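You operate a simulated robot arm through the tools that you are given. There is no shell and no other tool.

Carry out the task below with a simulated robot arm. There is one attempt and no reset: what you move stays moved.

Task
Put things in order on the wide ledge of the entry bed. At the end: the red sleeve stands on top of the yellow box of spacers; the orange thread cap stands where the red sleeve stood; the silver setting gauge from the wide ledge of the entry bed stands where the orange thread cap stood; the silver centring pin is in the green scrap tin; whatever was shut is shut again. Leave all else as you found it, and nothing knocked over.
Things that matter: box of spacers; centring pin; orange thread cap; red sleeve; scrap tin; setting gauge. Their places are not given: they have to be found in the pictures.

It is judged by the outcome, as a careful person would: the job done as asked, and still so three seconds after it is handed in. It fails if anything else is knocked over, pushed out of place, dropped, spilled or broken. Lids that push on must go on centred and level and be pressed home; caps that screw on are set level and turned clockwise until they are tight.

Robot
A 7-joint arm with a two-finger parallel gripper, fixed in place. Base frame: the origin is at the foot of the arm, x ahead of it, y to its left, z up; the work surface is at about z = 700. Units: mm, degrees, N and s.
With the tool pointing down near the work surface it reaches from about 280 to 680 mm from the base axis. Its first joint turns from -66.0 to 66.0 degrees. Payload 1.57 kg.
The TCP is the grasp point between the finger pads, 30 mm short of the fingertips. In the tool frame z runs along the fingers and y along their closing line. The gripper opens to 110 mm. The fingers are 24 mm wide and 12 mm thick; the gripper's body (48 by 112 mm) begins 78 mm behind the TCP.
Orientation is told as [roll, pitch, yaw] about the base's x, y, z axes, in that order, counted from this pose: with the fingers straight down and closing along the base's y, the tool's x points along the base's -x, its y along +y and its z along -z.

Tools
- The arm moves only by the tool drive_tool. Its argument "rows" is a list of rows, each an object (a shift or turn left out is 0, a gripper value left out holds the last) with "translation": the shift along the tool's x, y, z in m, a list of three; "angular": the turn, a rotation vector about the tool's x, y, z in degrees, a list of three; "claw": the opening, from 0 (shut) to 1 (fully open). In form: [{"translation": [x, y, z], "angular": [wx, wy, wz], "claw": claw}, ...]. A call has 1 to 20 rows; each row is the pose to reach, as a shift and turn from the pose commanded when the call began, along the tool's axes at that moment. Each row takes 0.2 s and may step no farther than 50 mm and 8.6 degrees from the row before; otherwise, or with a gripper value out of range, the whole call is refused. Where a pose cannot be reached the arm comes as near as it can. A force on the tool above 40 N (or 10 N above the force at the start of the call, whichever is more), or a blocked arm, ends the call early, and 0.2 s more pass. The fingers move at their own pace (about 108 mm/s each) and stop on an object; they squeeze with about 36 N. The grip force told is the motor's: it shows also when the fingers shut on nothing. Time passes only in rows, and 0.2 s behind the last, so rows that repeat a pose let the fingers close. It gives the time, the measured TCP pose, the force on the tool (base axes), the opening and the grip force at its end, in the units of the frame above (readings bear some noise), with the torque about the TCP (base axes, N m) and any sound that the robot's microphone picked up.
- Cameras (640 x 400 px; columns grow to the right, rows downward): "scene" is fixed at [174.5, -414.1, 1382.6]; the picture's right is [0.57, -0.82, 0.00], its down [-0.62, -0.43, -0.66] and it looks along [0.54, 0.38, -0.75] (base axes); focal length 304 px, centre (320, 200). "wrist" rides on the gripper at [70, 16, -141] in the tool frame; the picture's right is [-0.23, 0.97, 0.00], its down [-0.86, -0.20, -0.48] and it looks along [-0.47, -0.11, 0.88] (tool axes); focal length 222 px, centre (320, 200).
- get_image(camera): a new picture of that camera. No time passes.
- measure_at(camera, pixels): for up to 12 pixels [column, row] of the newest picture of that camera ("zoom" is the newest enlarged one), the place [x, y, z] in the base frame of the surface seen there, good to about 2 mm. No time passes.
- enlarge(camera, box): a new picture of the part [left, top, right, bottom] of that camera's present view, enlarged. No time passes.
- finish_job(): hands the job in; it is judged then, once.

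Unless the task says otherwise, let go and move clear before handing in.

The tools are called by a JSON object that holds its "method" and its "body". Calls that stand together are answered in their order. drive_tool: Moves the arm, as the interface text tells. Its arguments: {"type":"object","properties":{"rows":{"type":"array"}},"required":["rows"]} The other tools are called the same way: get_image (camera) takes a picture; measure_at (camera, pixels) gives the place of the surface under pixels of a picture; enlarge (camera, box) takes an enlarged picture of a part of a camera's view; finish_job () hands the job in.

At the start:

```text
clock: 0.0
tcp_pos: [440.9, 104.2, 1002.3]
tcp_rot: [0.0, 0.0, 0.0]
contact_force: [0.2, -0.1, 0.5]
ft_torque: [0.01, -0.01, -0.01]
grip_width: 110.1
grasp_force: 0.1
```

scene: 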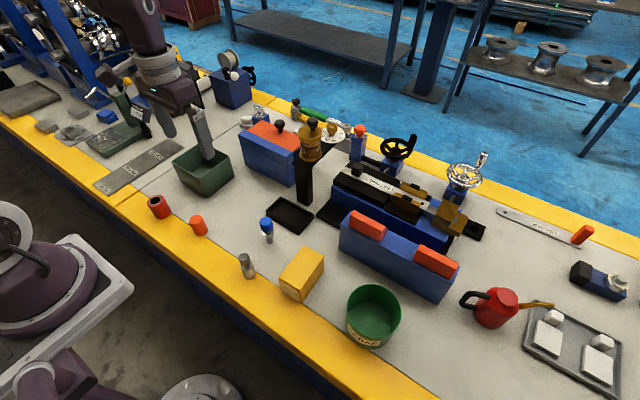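
wrist: 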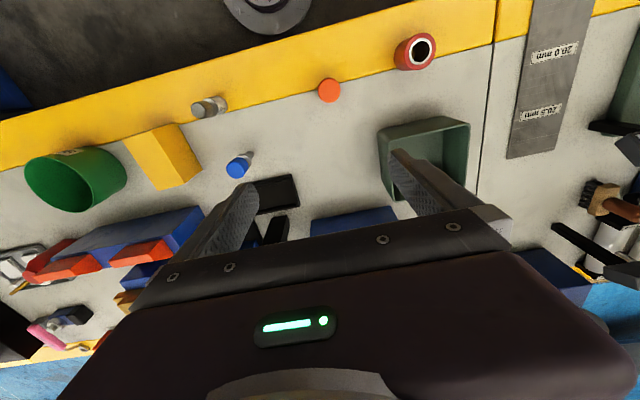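

The scene picture shows the red sleeve near (158,207), an orange cap at (198,226), a silver item at (247,266), the yellow box at (302,273) and the green tin at (373,316). I'll enlarge these areas to identify everything.

{"method": "enlarge", "body": {"camera": "scene", "box": [130, 170, 290, 290]}}

{"method": "enlarge", "body": {"camera": "scene", "box": [220, 220, 420, 360]}}

{"method": "enlarge", "body": {"camera": "scene", "box": [230, 80, 430, 220]}}

{"method": "enlarge", "body": {"camera": "scene", "box": [320, 120, 500, 250]}}

{"method": "enlarge", "body": {"camera": "scene", "box": [440, 200, 640, 400]}}

{"method": "enlarge", "body": {"camera": "scene", "box": [0, 60, 240, 220]}}

```text
3.33 times, centred on (210, 230) of scene
```

zoom: 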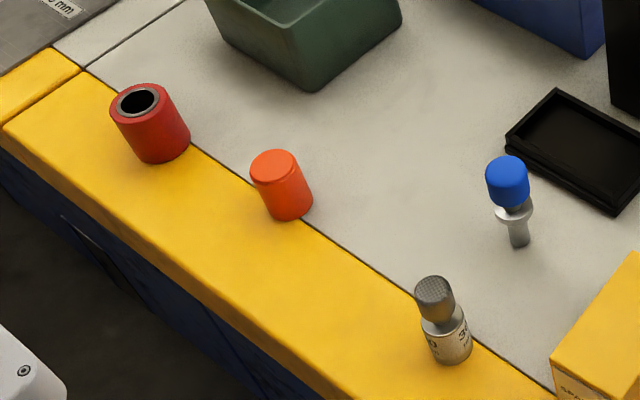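

```text
2.86 times, centred on (320, 290) of scene
```

zoom: 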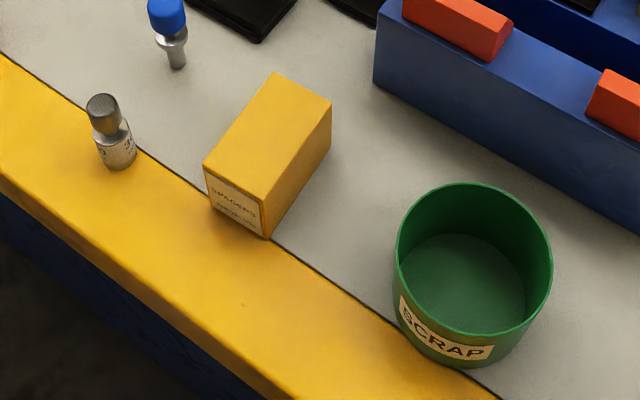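

```text
2.86 times, centred on (330, 150) of scene
```

zoom: 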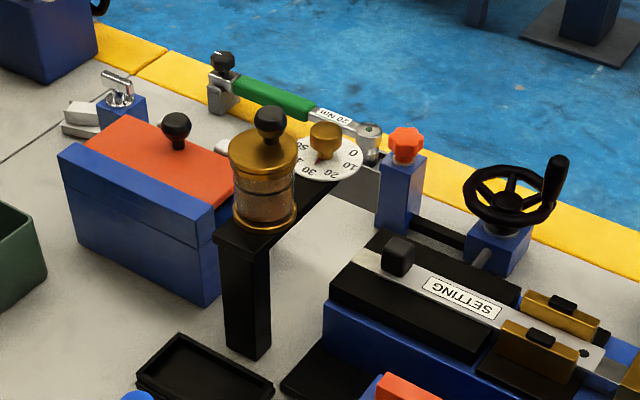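

```text
3.08 times, centred on (410, 185) of scene
```

zoom: 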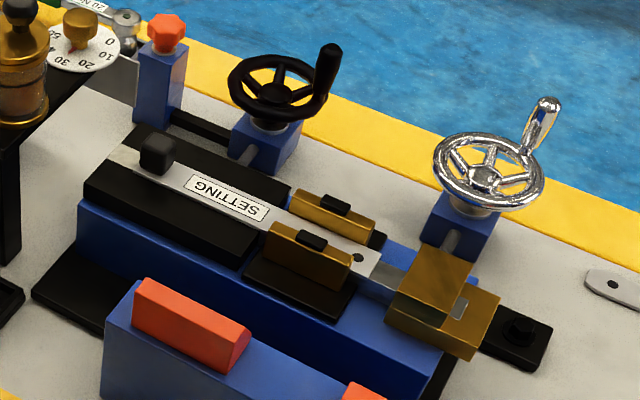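

```text
2.00 times, centred on (540, 300) of scene
```

zoom: 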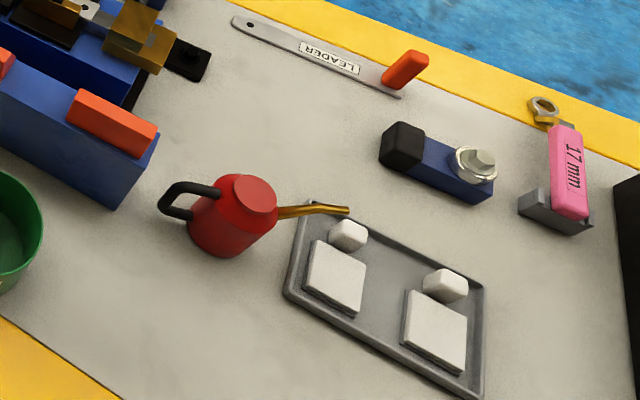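

```text
2.50 times, centred on (120, 140) of scene
```

zoom: 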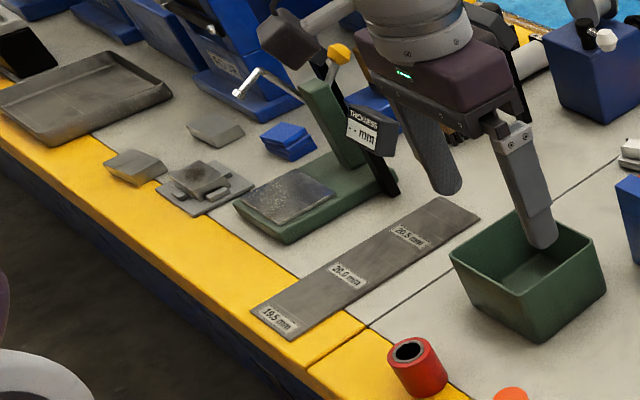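

The silver setting gauge (with a "30" label) is at scene (247,266), the SCRAP tin at (373,316), and the spacers box at (302,273). I still have to find the centring pin, so I'm zooming in on the blue-topped item, the lidded blue box and the brass jar.

{"method": "enlarge", "body": {"camera": "scene", "box": [235, 205, 315, 255]}}

{"method": "enlarge", "body": {"camera": "scene", "box": [230, 90, 340, 160]}}

{"method": "enlarge", "body": {"camera": "scene", "box": [285, 110, 345, 150]}}

{"method": "enlarge", "body": {"camera": "scene", "box": [225, 245, 270, 285]}}

{"method": "enlarge", "body": {"camera": "wrist", "box": [0, 60, 320, 260]}}

{"method": "enlarge", "body": {"camera": "scene", "box": [180, 40, 280, 110]}}

```text
8.00 times, centred on (275, 230) of scene
```

zoom: 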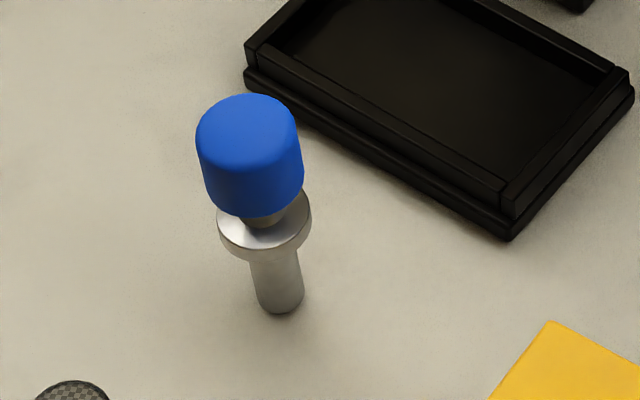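

```text
5.71 times, centred on (285, 125) of scene
```

zoom: 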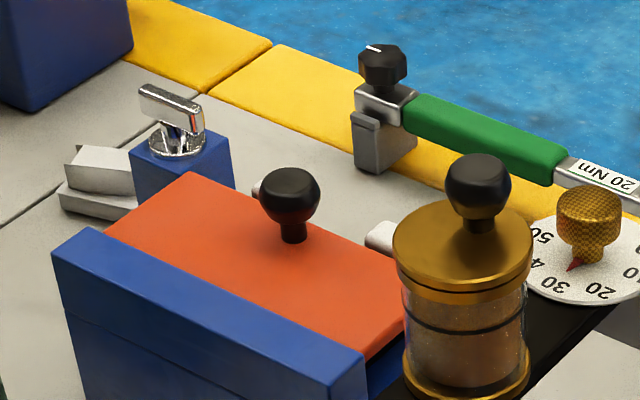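

```text
10.00 times, centred on (315, 130) of scene
```

zoom: 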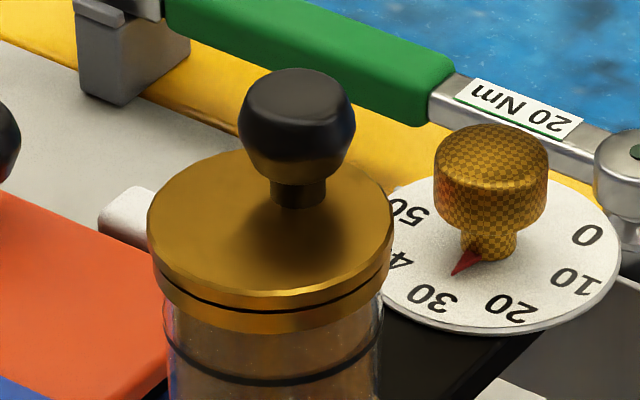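

```text
10.00 times, centred on (248, 265) of scene
```

zoom: 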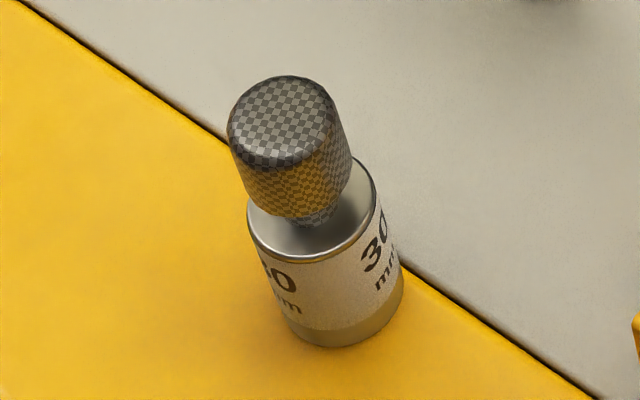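

```text
2.00 times, centred on (160, 160) of wrist
```

zoom: 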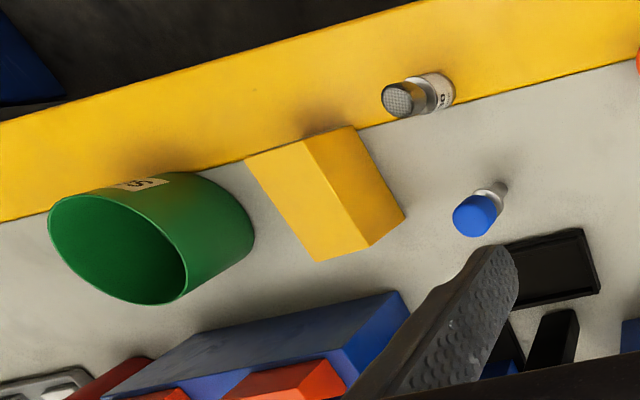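

```text
5.71 times, centred on (230, 75) of scene
```

zoom: 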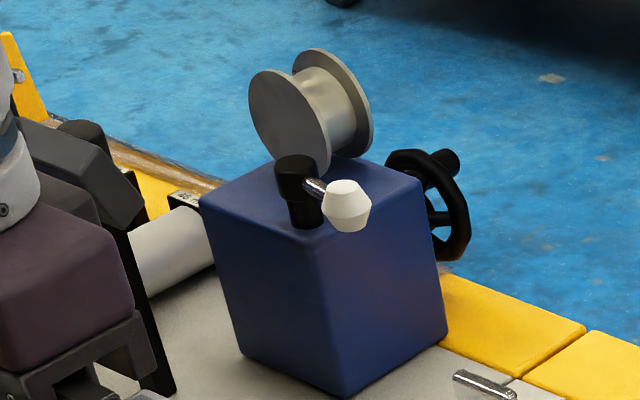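

The zooms show a 30 mm setting gauge on the ledge, a blue-topped flanged pin at (266,230), a blue box with an orange knobbed lid at (270,150), and a glass jar with a brass lid at (310,140). I'll measure these places.

{"method": "get_image", "body": {"camera": "scene"}}

{"method": "measure_at", "body": {"camera": "scene", "pixels": [[154, 200], [160, 212], [196, 219], [201, 230], [244, 257], [250, 274], [266, 222], [269, 240], [303, 266], [290, 284], [373, 330], [373, 300]]}}

{"method": "measure_at", "body": {"camera": "scene", "pixels": [[280, 125], [262, 138], [290, 150], [250, 150], [280, 175], [313, 122], [310, 140], [310, 158], [303, 200], [350, 290], [395, 290], [200, 175]]}}

{"method": "enlarge", "body": {"camera": "scene", "box": [225, 100, 345, 220]}}

```text
taken
```

scene: 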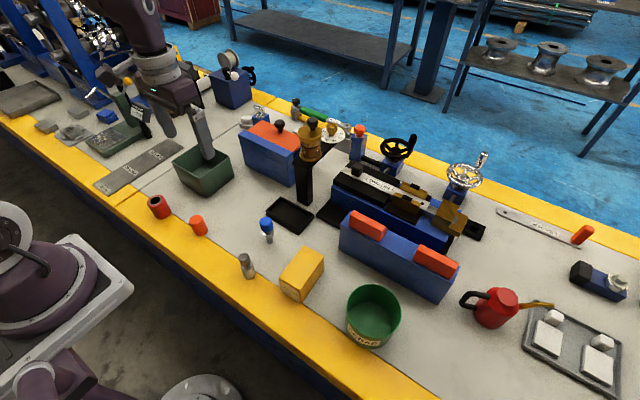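

```text
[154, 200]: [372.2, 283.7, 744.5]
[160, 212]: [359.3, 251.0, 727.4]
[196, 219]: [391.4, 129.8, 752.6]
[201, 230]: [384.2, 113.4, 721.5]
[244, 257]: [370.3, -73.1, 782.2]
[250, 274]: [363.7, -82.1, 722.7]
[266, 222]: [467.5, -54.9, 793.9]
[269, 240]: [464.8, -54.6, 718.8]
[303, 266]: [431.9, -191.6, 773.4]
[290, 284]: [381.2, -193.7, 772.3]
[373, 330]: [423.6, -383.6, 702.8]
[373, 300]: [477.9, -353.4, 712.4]
```

```text
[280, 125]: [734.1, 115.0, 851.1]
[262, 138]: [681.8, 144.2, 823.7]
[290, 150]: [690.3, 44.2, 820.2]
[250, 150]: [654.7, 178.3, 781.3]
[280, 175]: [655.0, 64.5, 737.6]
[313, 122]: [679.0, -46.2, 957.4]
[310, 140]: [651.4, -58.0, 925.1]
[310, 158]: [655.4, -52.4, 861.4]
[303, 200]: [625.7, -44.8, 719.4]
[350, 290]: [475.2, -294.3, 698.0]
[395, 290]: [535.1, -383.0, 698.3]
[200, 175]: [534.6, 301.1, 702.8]
```

```text
3.33 times, centred on (285, 160) of scene
```

zoom: 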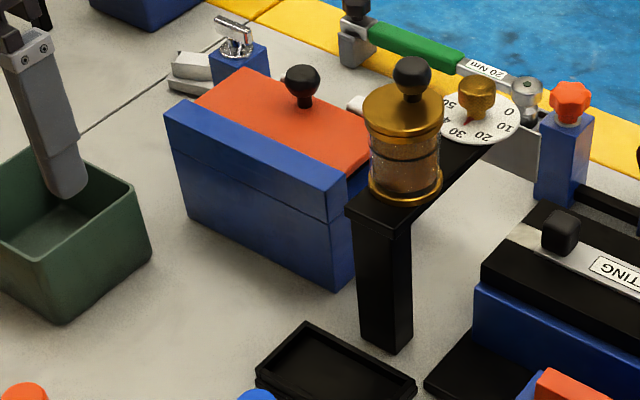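

The enlarge tool renders with real detail, so I'll zoom into the jar's glass at (310,150), the blue box seam, and any other likely hiding places.

{"method": "enlarge", "body": {"camera": "scene", "box": [290, 130, 330, 166]}}

{"method": "enlarge", "body": {"camera": "scene", "box": [235, 110, 305, 190]}}

{"method": "enlarge", "body": {"camera": "scene", "box": [330, 200, 470, 310]}}

{"method": "enlarge", "body": {"camera": "scene", "box": [560, 220, 640, 300]}}

{"method": "enlarge", "body": {"camera": "scene", "box": [0, 60, 120, 150]}}

{"method": "enlarge", "body": {"camera": "scene", "box": [80, 60, 200, 160]}}

```text
11.11 times, centred on (310, 148) of scene
```

zoom: 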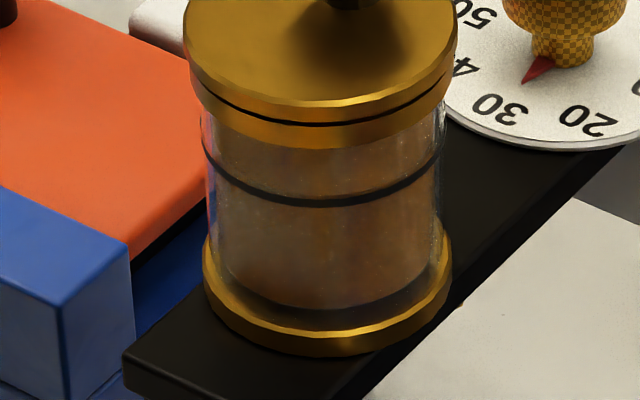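

```text
5.00 times, centred on (270, 150) of scene
```

zoom: 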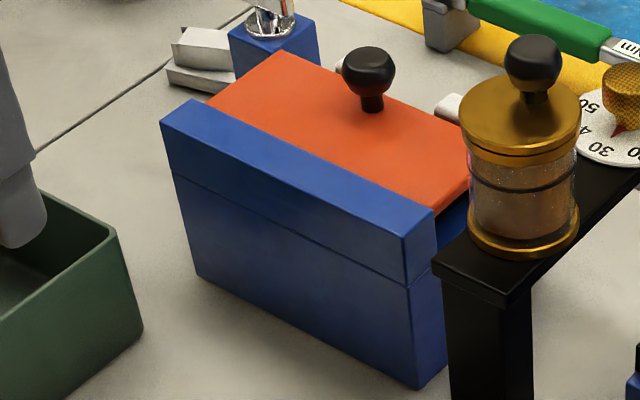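

```text
3.64 times, centred on (400, 255) of scene
```

zoom: 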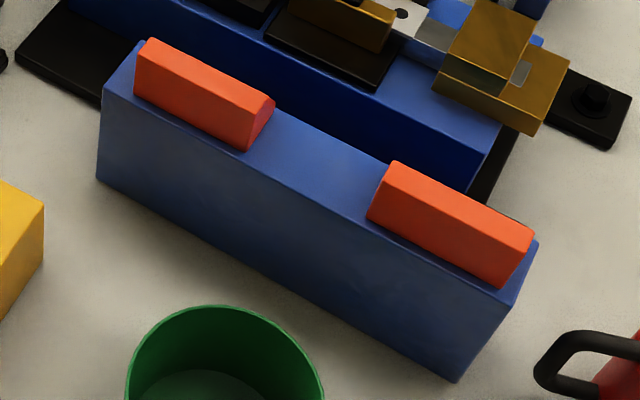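

```text
5.00 times, centred on (600, 260) of scene
```

zoom: 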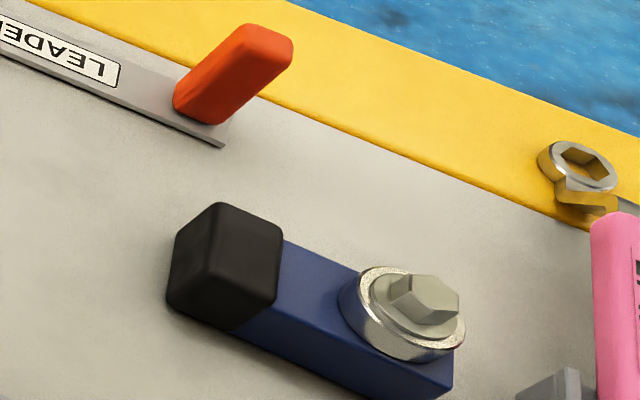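

```text
4.44 times, centred on (60, 105) of scene
```

zoom: 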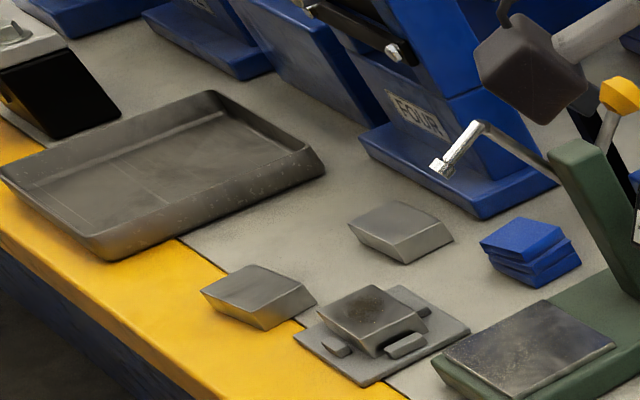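

```text
4.00 times, centred on (140, 110) of scene
```

zoom: 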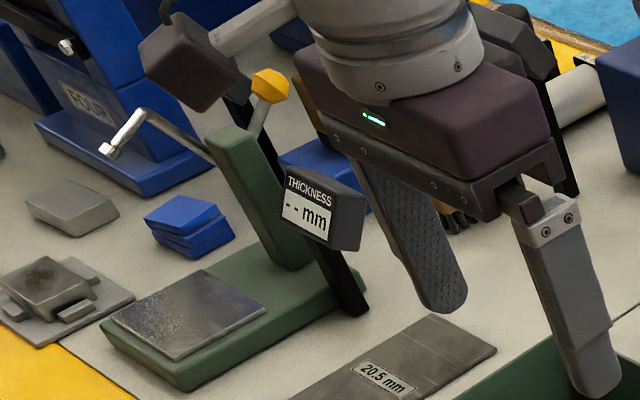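

The jar looks empty and I can see no loose silver pin yet. I'll zoom on the red sleeve's bore, the green bin's inside, the scrap tin's inside and the white bits behind the blue box.

{"method": "enlarge", "body": {"camera": "scene", "box": [140, 190, 175, 222]}}

{"method": "enlarge", "body": {"camera": "scene", "box": [165, 140, 240, 200]}}

{"method": "enlarge", "body": {"camera": "scene", "box": [180, 210, 215, 240]}}

{"method": "enlarge", "body": {"camera": "scene", "box": [335, 275, 415, 355]}}

{"method": "enlarge", "body": {"camera": "scene", "box": [270, 240, 340, 305]}}

{"method": "enlarge", "body": {"camera": "wrist", "box": [300, 0, 640, 220]}}

```text
12.50 times, centred on (158, 206) of scene
```

zoom: 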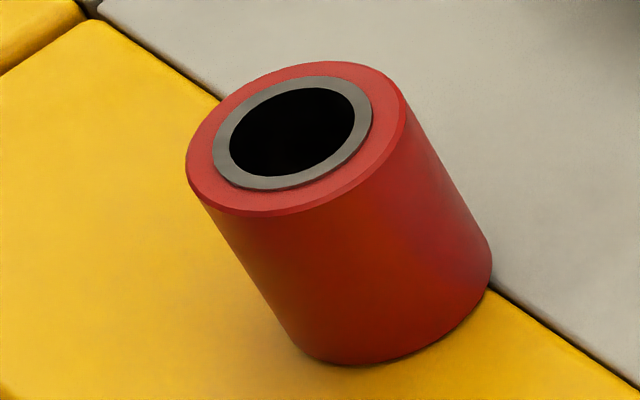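

```text
6.67 times, centred on (202, 170) of scene
```

zoom: 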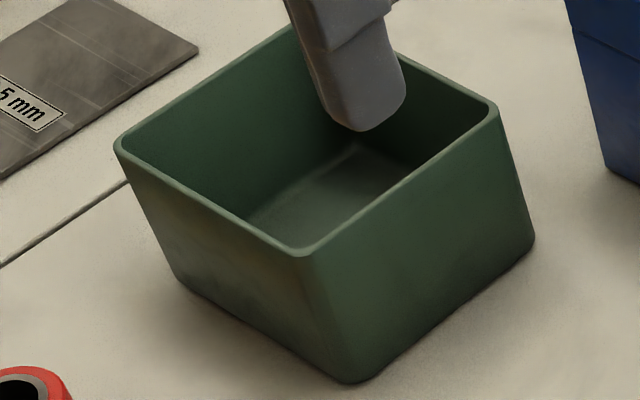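

```text
13.33 times, centred on (198, 225) of scene
```

zoom: 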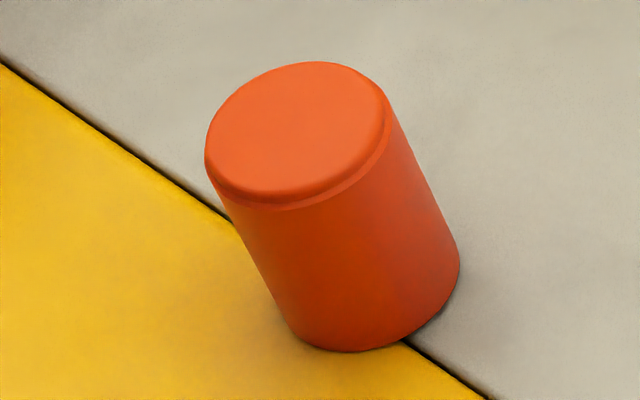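

```text
5.00 times, centred on (375, 315) of scene
```

zoom: 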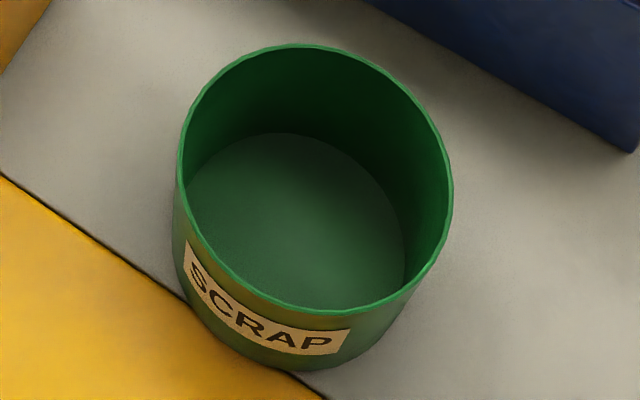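

```text
6.15 times, centred on (305, 272) of scene
```

zoom: 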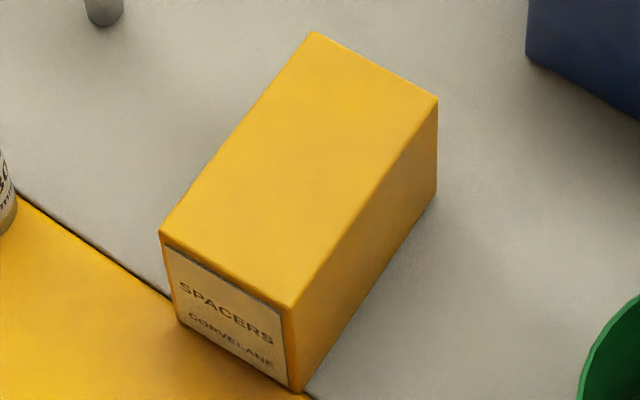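

```text
1.82 times, centred on (470, 110) of wrist
```

zoom: 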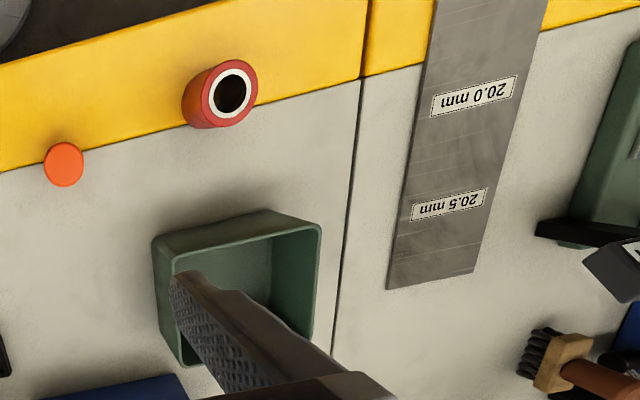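

The sleeve's bore is dark and the bins are empty, so I need a view from the other side. I'll move the arm up and out with a quarter turn so the wrist camera looks down on the blue lidded box.

{"method": "drive_tool", "body": {"rows": [{"translation": [-0.014, 0.004, -0.004], "angular": [0, 0, -8.2]}, {"translation": [-0.028, 0.008, -0.008], "angular": [0, 0, -16.4]}, {"translation": [-0.042, 0.012, -0.012], "angular": [0, 0, -24.6]}, {"translation": [-0.056, 0.016, -0.016], "angular": [0, 0, -32.8]}, {"translation": [-0.07, 0.02, -0.02], "angular": [0, 0, -41.0]}, {"translation": [-0.084, 0.024, -0.024], "angular": [0, 0, -49.2]}, {"translation": [-0.098, 0.028, -0.028], "angular": [0, 0, -57.4]}, {"translation": [-0.112, 0.032, -0.032], "angular": [0, 0, -65.6]}, {"translation": [-0.126, 0.036, -0.036], "angular": [0, 0, -73.8]}, {"translation": [-0.14, 0.04, -0.038], "angular": [0, 0, -82.0]}, {"translation": [-0.159, 0.046, -0.038], "angular": [0, 0, -90.0]}, {"translation": [-0.159, 0.046, -0.038], "angular": [0, 0, -90.0]}]}}

{"method": "get_image", "body": {"camera": "wrist"}}

{"method": "get_image", "body": {"camera": "scene"}}

```text
clock: 2.6
tcp_pos: [598.4, 148.0, 1040.8]
tcp_rot: [-0.1, 0.0, 90.2]
contact_force: [0.4, -0.4, -0.4]
ft_torque: [-0.02, 0.02, -0.01]
grip_width: 110.0
grasp_force: 0.3
```

```text
taken
```

wrist: 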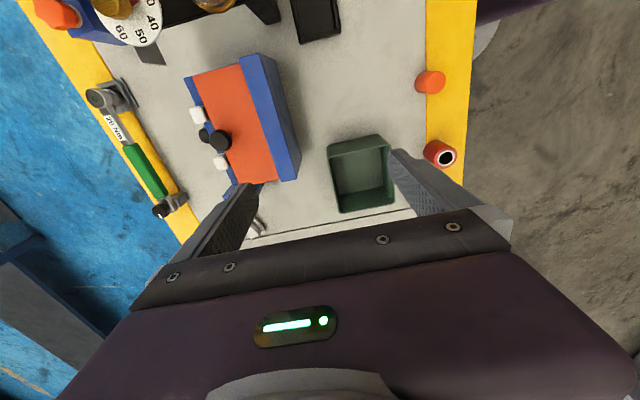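

```text
taken
```

scene: 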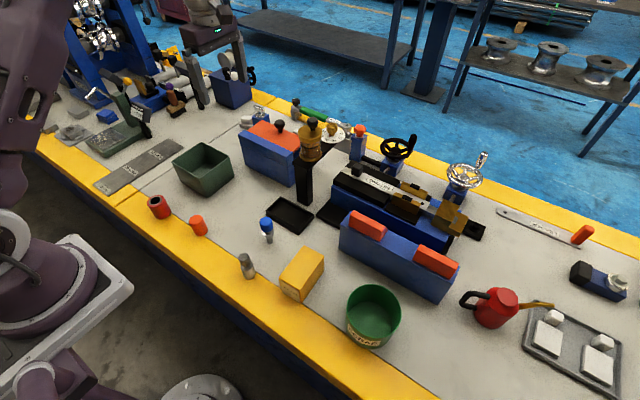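

The wrist view now shows the lidded blue box around (240,110) and tools on the far ledge. I'll enlarge both the box and the newly exposed left part of the scene.

{"method": "enlarge", "body": {"camera": "wrist", "box": [160, 40, 320, 200]}}

{"method": "enlarge", "body": {"camera": "wrist", "box": [20, 0, 340, 120]}}

{"method": "enlarge", "body": {"camera": "scene", "box": [60, 20, 260, 150]}}

{"method": "enlarge", "body": {"camera": "wrist", "box": [400, 50, 480, 180]}}

```text
2.50 times, centred on (240, 120) of wrist
```

zoom: 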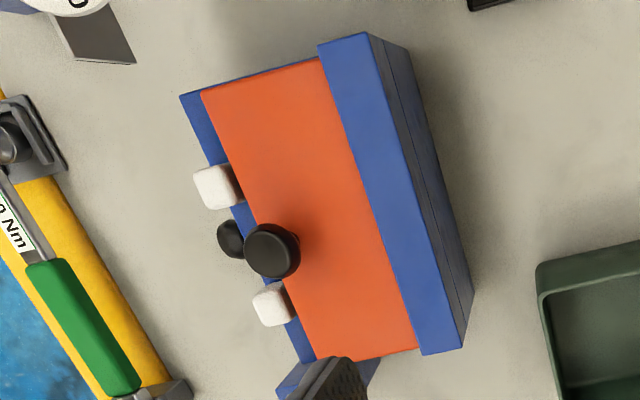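

```text
2.00 times, centred on (180, 60) of wrist
```

zoom: 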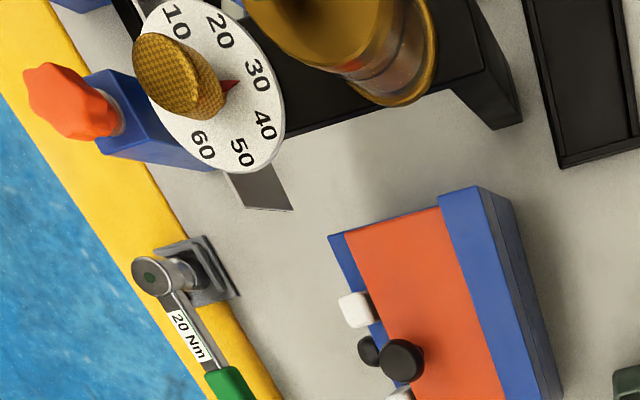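

```text
3.08 times, centred on (160, 85) of scene
```

zoom: 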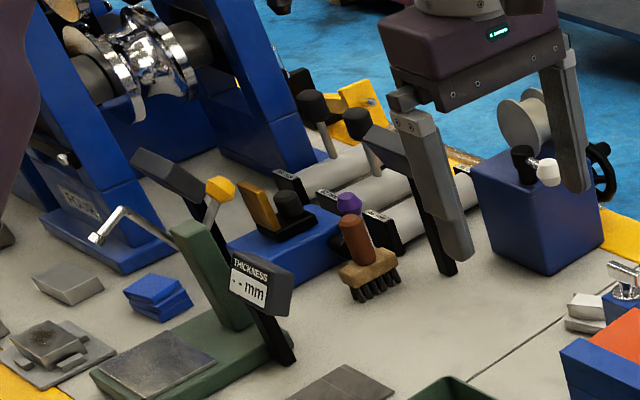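

```text
3.08 times, centred on (440, 115) of wrist
```

zoom: 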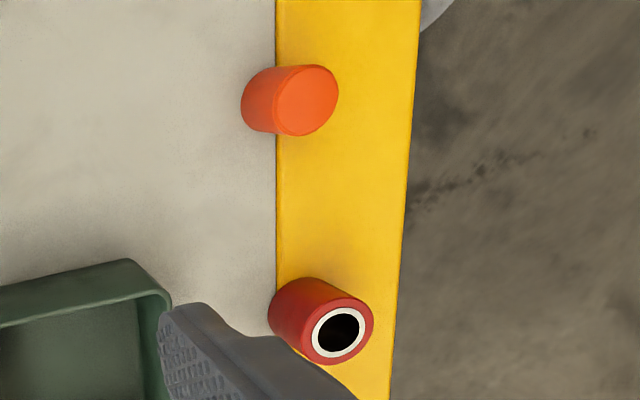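

The blue box seems to be a fixed unit with a back-edge knob, nothing visible inside. Next I'll slide over toward y≈40 and raise a bit to look at the jar on the black post from above.

{"method": "drive_tool", "body": {"rows": [{"translation": [0.03, 0.0, -0.01]}, {"translation": [0.06, 0.0, -0.02]}, {"translation": [0.09, 0.0, -0.02]}, {"translation": [0.11, 0.0, -0.02]}, {"translation": [0.11, 0.0, -0.02]}]}}

{"method": "get_image", "body": {"camera": "wrist"}}

{"method": "enlarge", "body": {"camera": "wrist", "box": [180, 20, 340, 180]}}

```text
clock: 3.8
tcp_pos: [600.6, 39.9, 1059.6]
tcp_rot: [0.0, 0.0, 90.0]
contact_force: [0.6, -0.6, 0.3]
ft_torque: [0.0, -0.02, -0.01]
grip_width: 109.8
grasp_force: 0.2
```

```text
taken
```

wrist: 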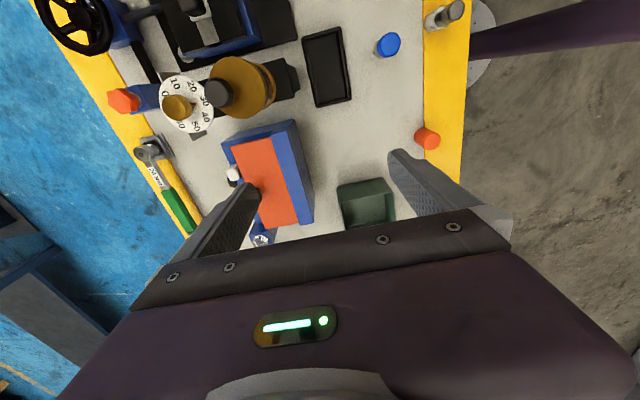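

```text
2.50 times, centred on (260, 100) of wrist
```

zoom: 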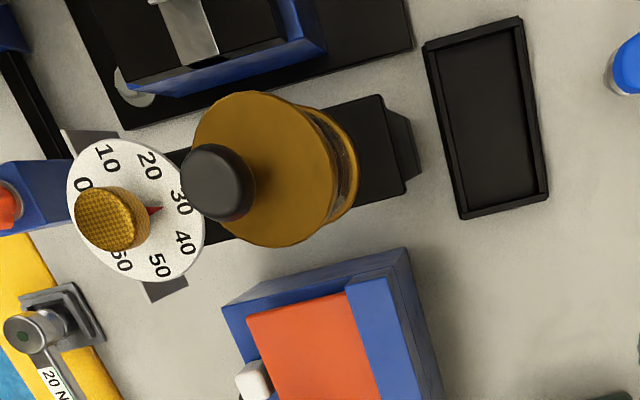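

From above, the jar shows a brass lid with an off-centre black knob, and nothing else new. I'll zoom the scene on areas not checked closely: the SETTING machine, the far left bench and the right edge.

{"method": "enlarge", "body": {"camera": "scene", "box": [0, 30, 140, 120]}}

{"method": "enlarge", "body": {"camera": "scene", "box": [130, 40, 270, 130]}}

{"method": "enlarge", "body": {"camera": "scene", "box": [320, 130, 420, 200]}}

{"method": "enlarge", "body": {"camera": "scene", "box": [400, 150, 500, 250]}}

{"method": "enlarge", "body": {"camera": "scene", "box": [460, 270, 640, 400]}}

{"method": "enlarge", "body": {"camera": "scene", "box": [260, 80, 380, 170]}}

```text
4.44 times, centred on (70, 75) of scene
```

zoom: 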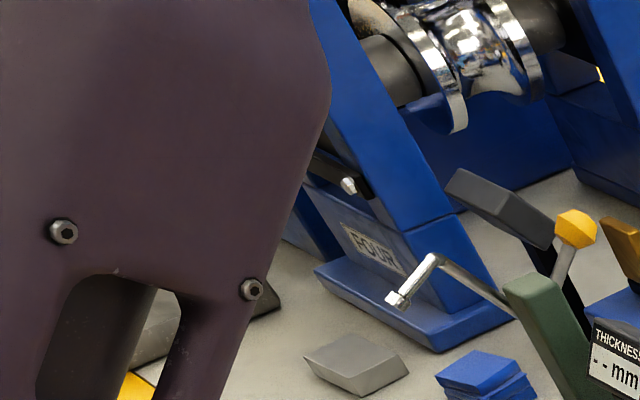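

```text
4.44 times, centred on (200, 85) of scene
```

zoom: 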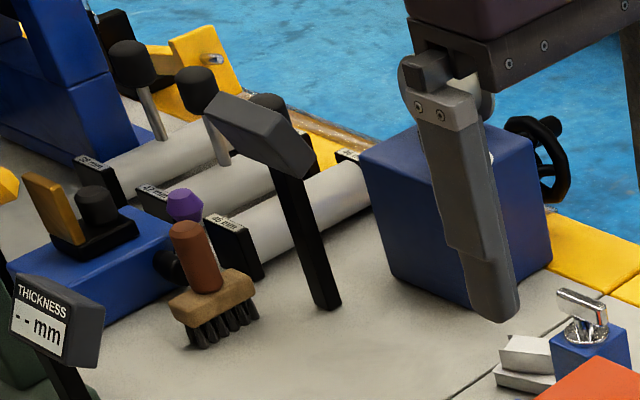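

```text
5.71 times, centred on (370, 165) of scene
```

zoom: 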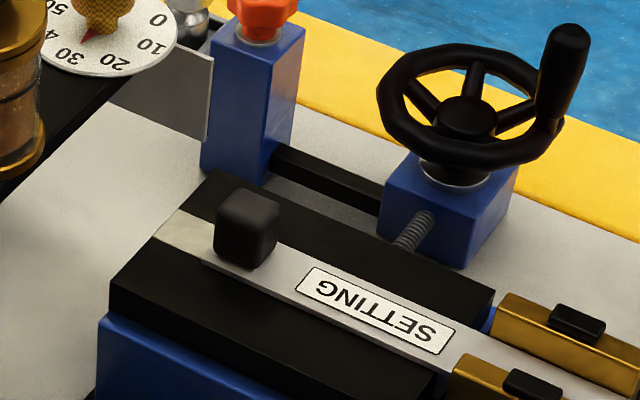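

```text
4.00 times, centred on (450, 200) of scene
```

zoom: 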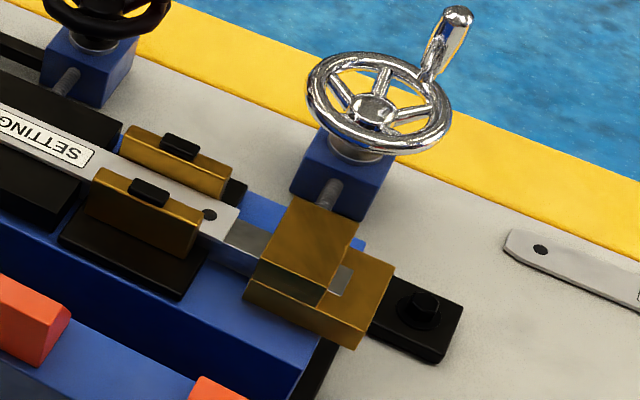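

```text
3.08 times, centred on (550, 335) of scene
```

zoom: 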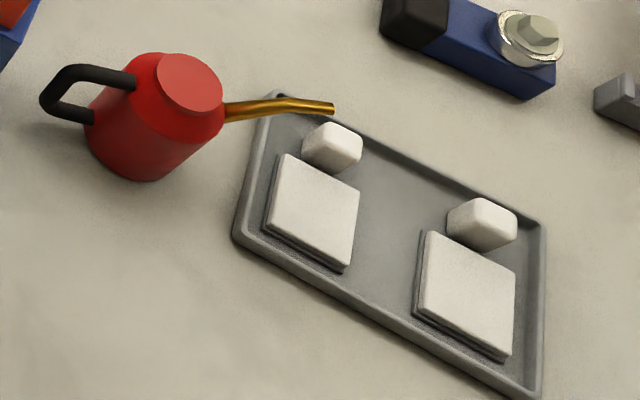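

```text
4.44 times, centred on (320, 125) of scene
```

zoom: 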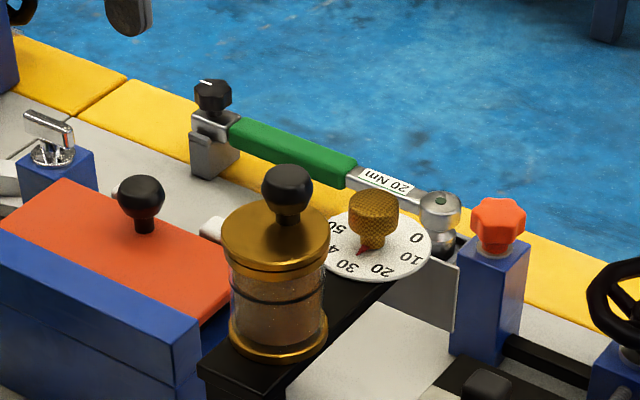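

I can see no second pin in the open. I'll measure the jar (lid, knob, rim) and the blue box's lid from this wrist zoom to judge whether they are reachable containers.

{"method": "measure_at", "body": {"camera": "zoom", "pixels": [[320, 125], [60, 190]]}}

{"method": "measure_at", "body": {"camera": "wrist", "pixels": [[218, 93], [245, 60], [250, 112], [262, 90], [230, 75], [275, 90], [285, 100], [178, 108], [200, 120], [255, 160], [285, 210], [290, 150]]}}

{"method": "enlarge", "body": {"camera": "wrist", "box": [200, 50, 310, 130]}}

{"method": "enlarge", "body": {"camera": "wrist", "box": [360, 0, 480, 80]}}

```text
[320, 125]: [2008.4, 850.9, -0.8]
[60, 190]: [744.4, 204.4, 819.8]
```

```text
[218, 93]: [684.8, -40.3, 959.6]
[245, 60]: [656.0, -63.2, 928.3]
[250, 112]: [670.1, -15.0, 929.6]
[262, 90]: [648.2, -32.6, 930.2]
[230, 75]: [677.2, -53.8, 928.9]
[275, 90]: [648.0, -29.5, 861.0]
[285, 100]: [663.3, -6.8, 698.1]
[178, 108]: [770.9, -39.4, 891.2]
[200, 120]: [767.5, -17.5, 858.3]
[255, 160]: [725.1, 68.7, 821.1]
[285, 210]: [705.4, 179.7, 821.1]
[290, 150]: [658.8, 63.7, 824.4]
```

```text
5.00 times, centred on (255, 90) of wrist
```

zoom: 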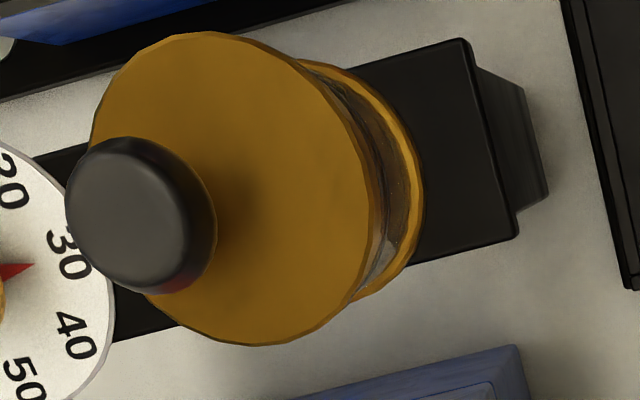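

```text
5.00 times, centred on (420, 40) of wrist
```

zoom: 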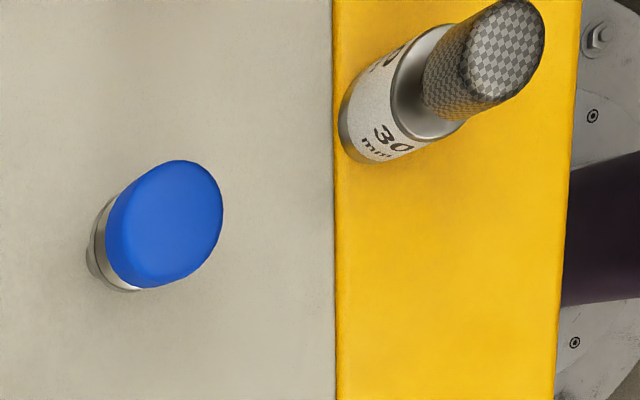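

There is a silver glint low in the jar (zoom (382,255)), so the jar may hold something. I'll back off, undo the yaw and then tilt the tool forward to view the jar from the side.

{"method": "drive_tool", "body": {"rows": [{"translation": [0.009, 0.014, 0], "angular": [0, 0, 8.2]}, {"translation": [0.018, 0.028, 0], "angular": [0, 0, 16.4]}, {"translation": [0.027, 0.042, 0], "angular": [0, 0, 24.6]}, {"translation": [0.036, 0.056, 0], "angular": [0, 0, 32.8]}, {"translation": [0.045, 0.07, 0], "angular": [0, 0, 41.0]}, {"translation": [0.054, 0.084, 0], "angular": [0, 0, 49.2]}, {"translation": [0.063, 0.098, 0], "angular": [0, 0, 57.4]}, {"translation": [0.072, 0.112, 0], "angular": [0, 0, 65.6]}, {"translation": [0.081, 0.126, 0], "angular": [0, 0, 73.8]}, {"translation": [0.09, 0.14, 0], "angular": [0, 0, 82.0]}, {"translation": [0.095, 0.15, 0], "angular": [0, 0, 90.0]}]}}

{"method": "drive_tool", "body": {"rows": [{"translation": [0.0, 0, 0.01], "angular": [0, -8.0, 0]}, {"translation": [0.0, 0, 0.02], "angular": [0, -16.0, 0]}, {"translation": [0.0, 0, 0.04], "angular": [0, -24.0, 0]}, {"translation": [0.0, 0, 0.06], "angular": [0, -32.0, 0]}, {"translation": [0.0, 0, 0.08], "angular": [0, -40.0, 0]}, {"translation": [0.0, 0, 0.1], "angular": [0, -48.0, 0]}, {"translation": [0.0, 0, 0.12], "angular": [0, -56.0, 0]}, {"translation": [0.0, 0, 0.13], "angular": [0, -60.0, 0]}, {"translation": [0.0, 0, 0.13], "angular": [0, -60.0, 0]}]}}

{"method": "get_image", "body": {"camera": "wrist"}}

```text
clock: 6.2
tcp_pos: [449.2, -56.3, 1059.8]
tcp_rot: [0.0, 0.0, -0.2]
contact_force: [-0.9, 0.2, -0.4]
ft_torque: [0.02, 0.02, 0.02]
grip_width: 110.1
grasp_force: 0.1
```

```text
clock: 8.2
tcp_pos: [516.6, -62.3, 921.8]
tcp_rot: [-0.1, -60.1, 0.0]
contact_force: [-0.1, -0.5, 0.2]
ft_torque: [0.0, 0.0, -0.03]
grip_width: 110.0
grasp_force: 0.1
out of reach, approached as far as the arm can: row 5, 6, 7, 8, 9
```

```text
taken
```

wrist: 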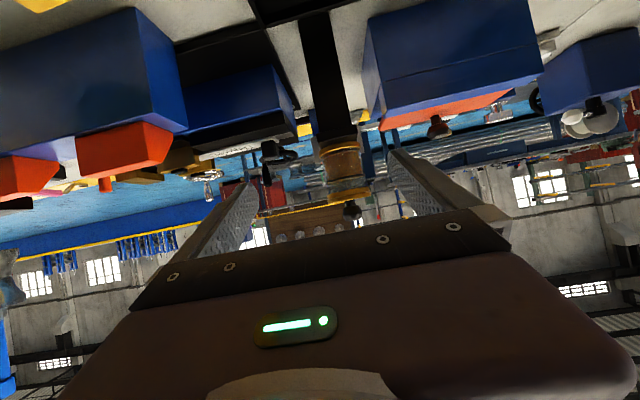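

The tilted view shows the jar upside-down near (342,165). I'll zoom into its glass.

{"method": "enlarge", "body": {"camera": "wrist", "box": [310, 120, 374, 220]}}

{"method": "enlarge", "body": {"camera": "wrist", "box": [325, 140, 361, 195]}}

{"method": "enlarge", "body": {"camera": "wrist", "box": [350, 20, 640, 180]}}

{"method": "enlarge", "body": {"camera": "wrist", "box": [0, 100, 310, 220]}}

```text
4.00 times, centred on (342, 170) of wrist
```

zoom: 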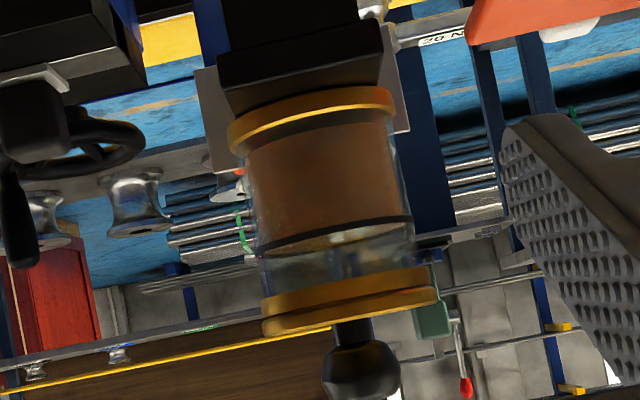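

```text
7.27 times, centred on (343, 168) of wrist
```

zoom: 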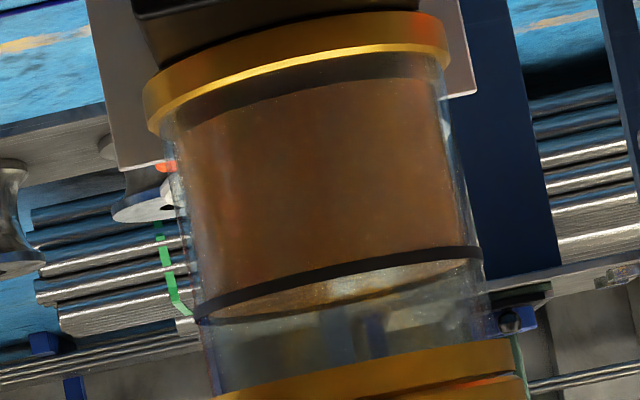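

```text
2.21 times, centred on (495, 100) of wrist
```

zoom: 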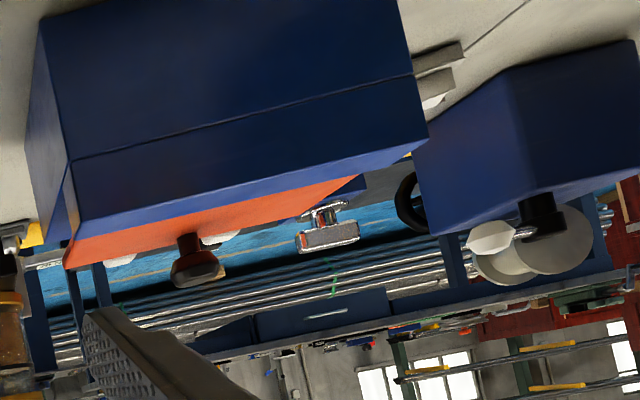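

```text
2.06 times, centred on (155, 160) of wrist
```

zoom: 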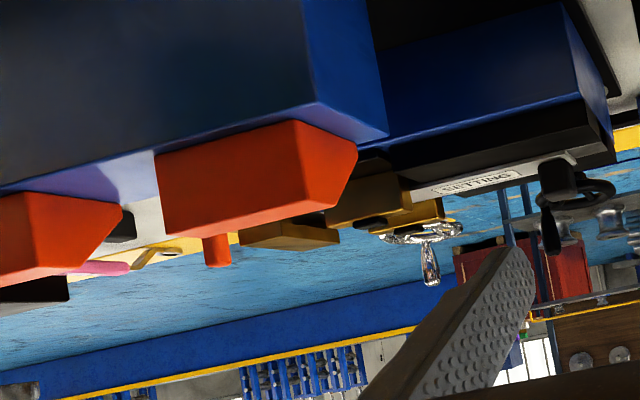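

The jar is just an oil reservoir with brown oil, and the blue box is a felt oiler with white felts sticking out behind it. So neither obviously holds the pin. I'll straighten the tool again and scan the bench on both sides.

{"method": "drive_tool", "body": {"rows": [{"translation": [-0.0141, 0, -0.0081], "angular": [0, 7.5, 0]}, {"translation": [-0.0282, 0, -0.0163], "angular": [0, 15.0, 0]}, {"translation": [-0.0422, 0, -0.0244], "angular": [0, 22.5, 0]}, {"translation": [-0.0563, 0, -0.0325], "angular": [0, 30.0, 0]}, {"translation": [-0.0704, 0, -0.0406], "angular": [0, 37.5, 0]}, {"translation": [-0.0845, 0, -0.0488], "angular": [0, 45.0, 0]}, {"translation": [-0.0985, 0, -0.0569], "angular": [0, 52.5, 0]}, {"translation": [-0.1126, 0, -0.065], "angular": [0, 60.0, 0]}, {"translation": [-0.1126, 0, -0.065], "angular": [0, 60.0, 0]}]}}

{"method": "drive_tool", "body": {"rows": [{"translation": [0.0, -0.045, 0]}, {"translation": [0.0, -0.09, 0]}, {"translation": [0.0, -0.135, 0]}, {"translation": [0.0, -0.18, 0]}, {"translation": [0.0, -0.225, 0]}, {"translation": [0.0, -0.25, 0]}, {"translation": [0.0, -0.25, 0]}]}}

{"method": "get_image", "body": {"camera": "wrist"}}

{"method": "get_image", "body": {"camera": "scene"}}

```text
clock: 10.2
tcp_pos: [514.3, -62.8, 1052.2]
tcp_rot: [0.1, 0.0, -0.1]
contact_force: [-0.4, 0.1, 0.0]
ft_torque: [-0.02, -0.02, 0.01]
grip_width: 109.8
grasp_force: 0.0
out of reach, approached as far as the arm can: row 4
```

```text
clock: 11.8
tcp_pos: [494.8, -239.1, 1047.8]
tcp_rot: [0.0, 0.1, 0.0]
contact_force: [0.1, 0.8, -0.4]
ft_torque: [0.05, -0.01, 0.0]
grip_width: 110.3
grasp_force: 0.1
out of reach, approached as far as the arm can: row 4, 5, 6, 7
```

```text
taken
```

wrist: 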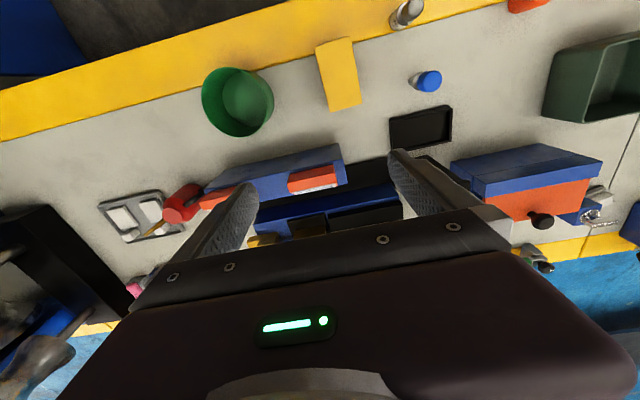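

```text
taken
```

scene: 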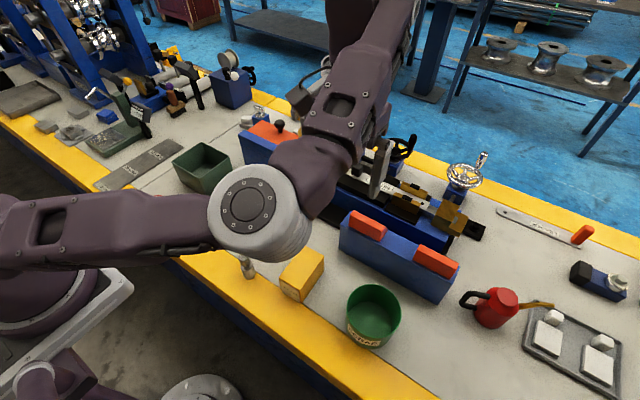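

The tool is level again but the elbow has swung into an awkward posture (the arm's elbow is over the ledge at scene (260,230)). I'll move back toward +y at height to recover a cleaner posture before doing more.

{"method": "drive_tool", "body": {"rows": [{"translation": [0.0, 0.04, 0]}, {"translation": [0.0, 0.08, 0]}, {"translation": [0.0, 0.12, 0]}, {"translation": [0.0, 0.16, 0]}, {"translation": [0.0, 0.2, 0]}, {"translation": [0.0, 0.24, 0]}, {"translation": [0.0, 0.25, 0]}, {"translation": [0.0, 0.25, 0]}]}}

{"method": "get_image", "body": {"camera": "scene"}}

```text
clock: 13.6
tcp_pos: [493.2, 12.6, 1046.2]
tcp_rot: [0.0, 0.0, 0.0]
contact_force: [0.5, 0.8, 0.4]
ft_torque: [0.0, 0.01, -0.02]
grip_width: 109.8
grasp_force: 0.1
```

```text
taken
```

scene: 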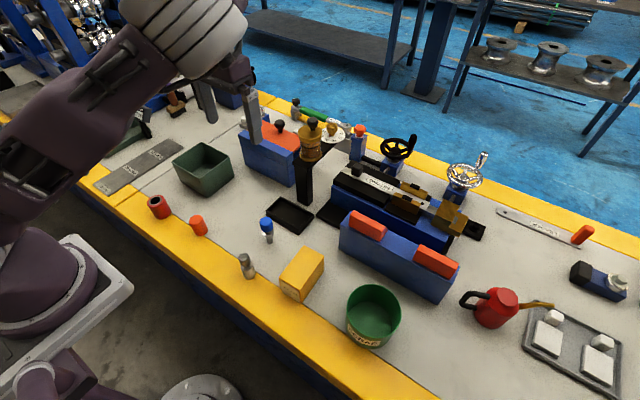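

The arm has recovered to (493,13,1046) in a normal posture and nothing on the bench has moved. I'll try again toward the tin side, closer in and lower, to see the right part of the bench from the wrist.

{"method": "drive_tool", "body": {"rows": [{"translation": [0.02, -0.03, 0.01]}, {"translation": [0.04, -0.06, 0.02]}, {"translation": [0.06, -0.09, 0.03]}, {"translation": [0.08, -0.12, 0.04]}, {"translation": [0.09, -0.15, 0.05]}, {"translation": [0.09, -0.18, 0.05]}, {"translation": [0.09, -0.18, 0.05]}]}}

{"method": "get_image", "body": {"camera": "wrist"}}

{"method": "get_image", "body": {"camera": "scene"}}

```text
clock: 15.2
tcp_pos: [416.3, -144.6, 978.2]
tcp_rot: [-0.2, 0.1, -0.1]
contact_force: [-0.2, -0.5, -0.4]
ft_torque: [0.01, 0.03, -0.03]
grip_width: 110.1
grasp_force: 0.1
out of reach, approached as far as the arm can: row 5, 6, 7
```

```text
taken
```

wrist: 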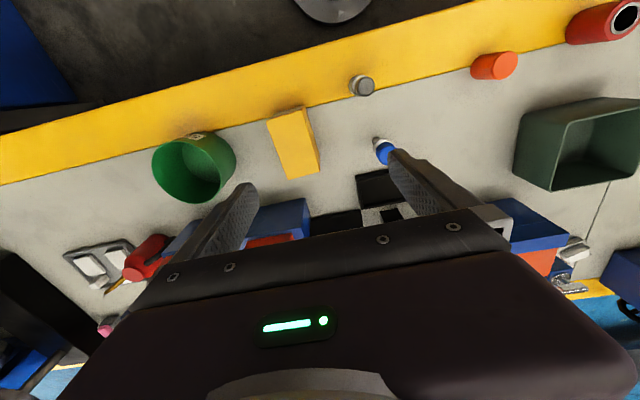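

```text
taken
```

scene: 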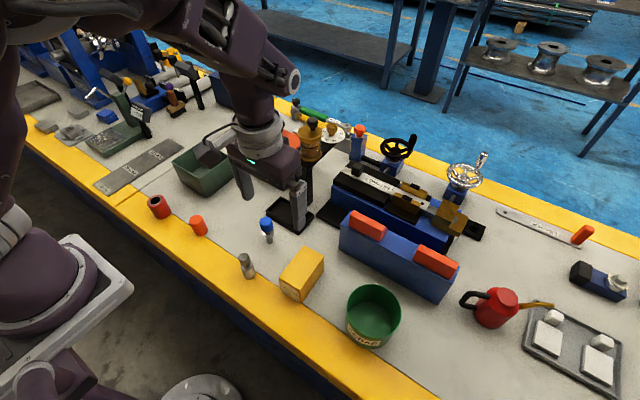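

The arm stalls at (416,-145,978) with yaw 0, though the pictures still show everything in place. I'll try moving further toward -y while turning the yaw along with the base (about -30°), which should ease the wrist.

{"method": "drive_tool", "body": {"rows": [{"translation": [0.0, -0.01, 0], "angular": [0, 0, 7]}, {"translation": [0.0, -0.03, 0], "angular": [0, 0, 14]}, {"translation": [0.0, -0.05, 0], "angular": [0, 0, 21]}, {"translation": [0.0, -0.07, 0], "angular": [0, 0, 28]}, {"translation": [0.0, -0.09, 0], "angular": [0, 0, 30]}, {"translation": [0.0, -0.09, 0], "angular": [0, 0, 30]}]}}

{"method": "get_image", "body": {"camera": "scene"}}

```text
clock: 16.6
tcp_pos: [416.6, -234.2, 977.9]
tcp_rot: [0.0, -0.1, -30.0]
contact_force: [0.2, 1.2, -0.3]
ft_torque: [-0.01, -0.05, -0.01]
grip_width: 109.7
grasp_force: 0.1
```

```text
taken
```

scene: 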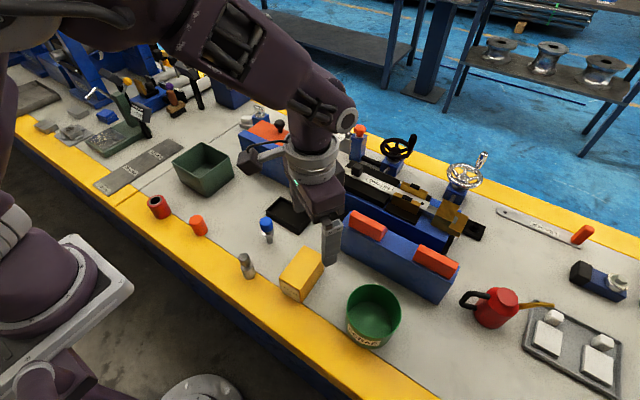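

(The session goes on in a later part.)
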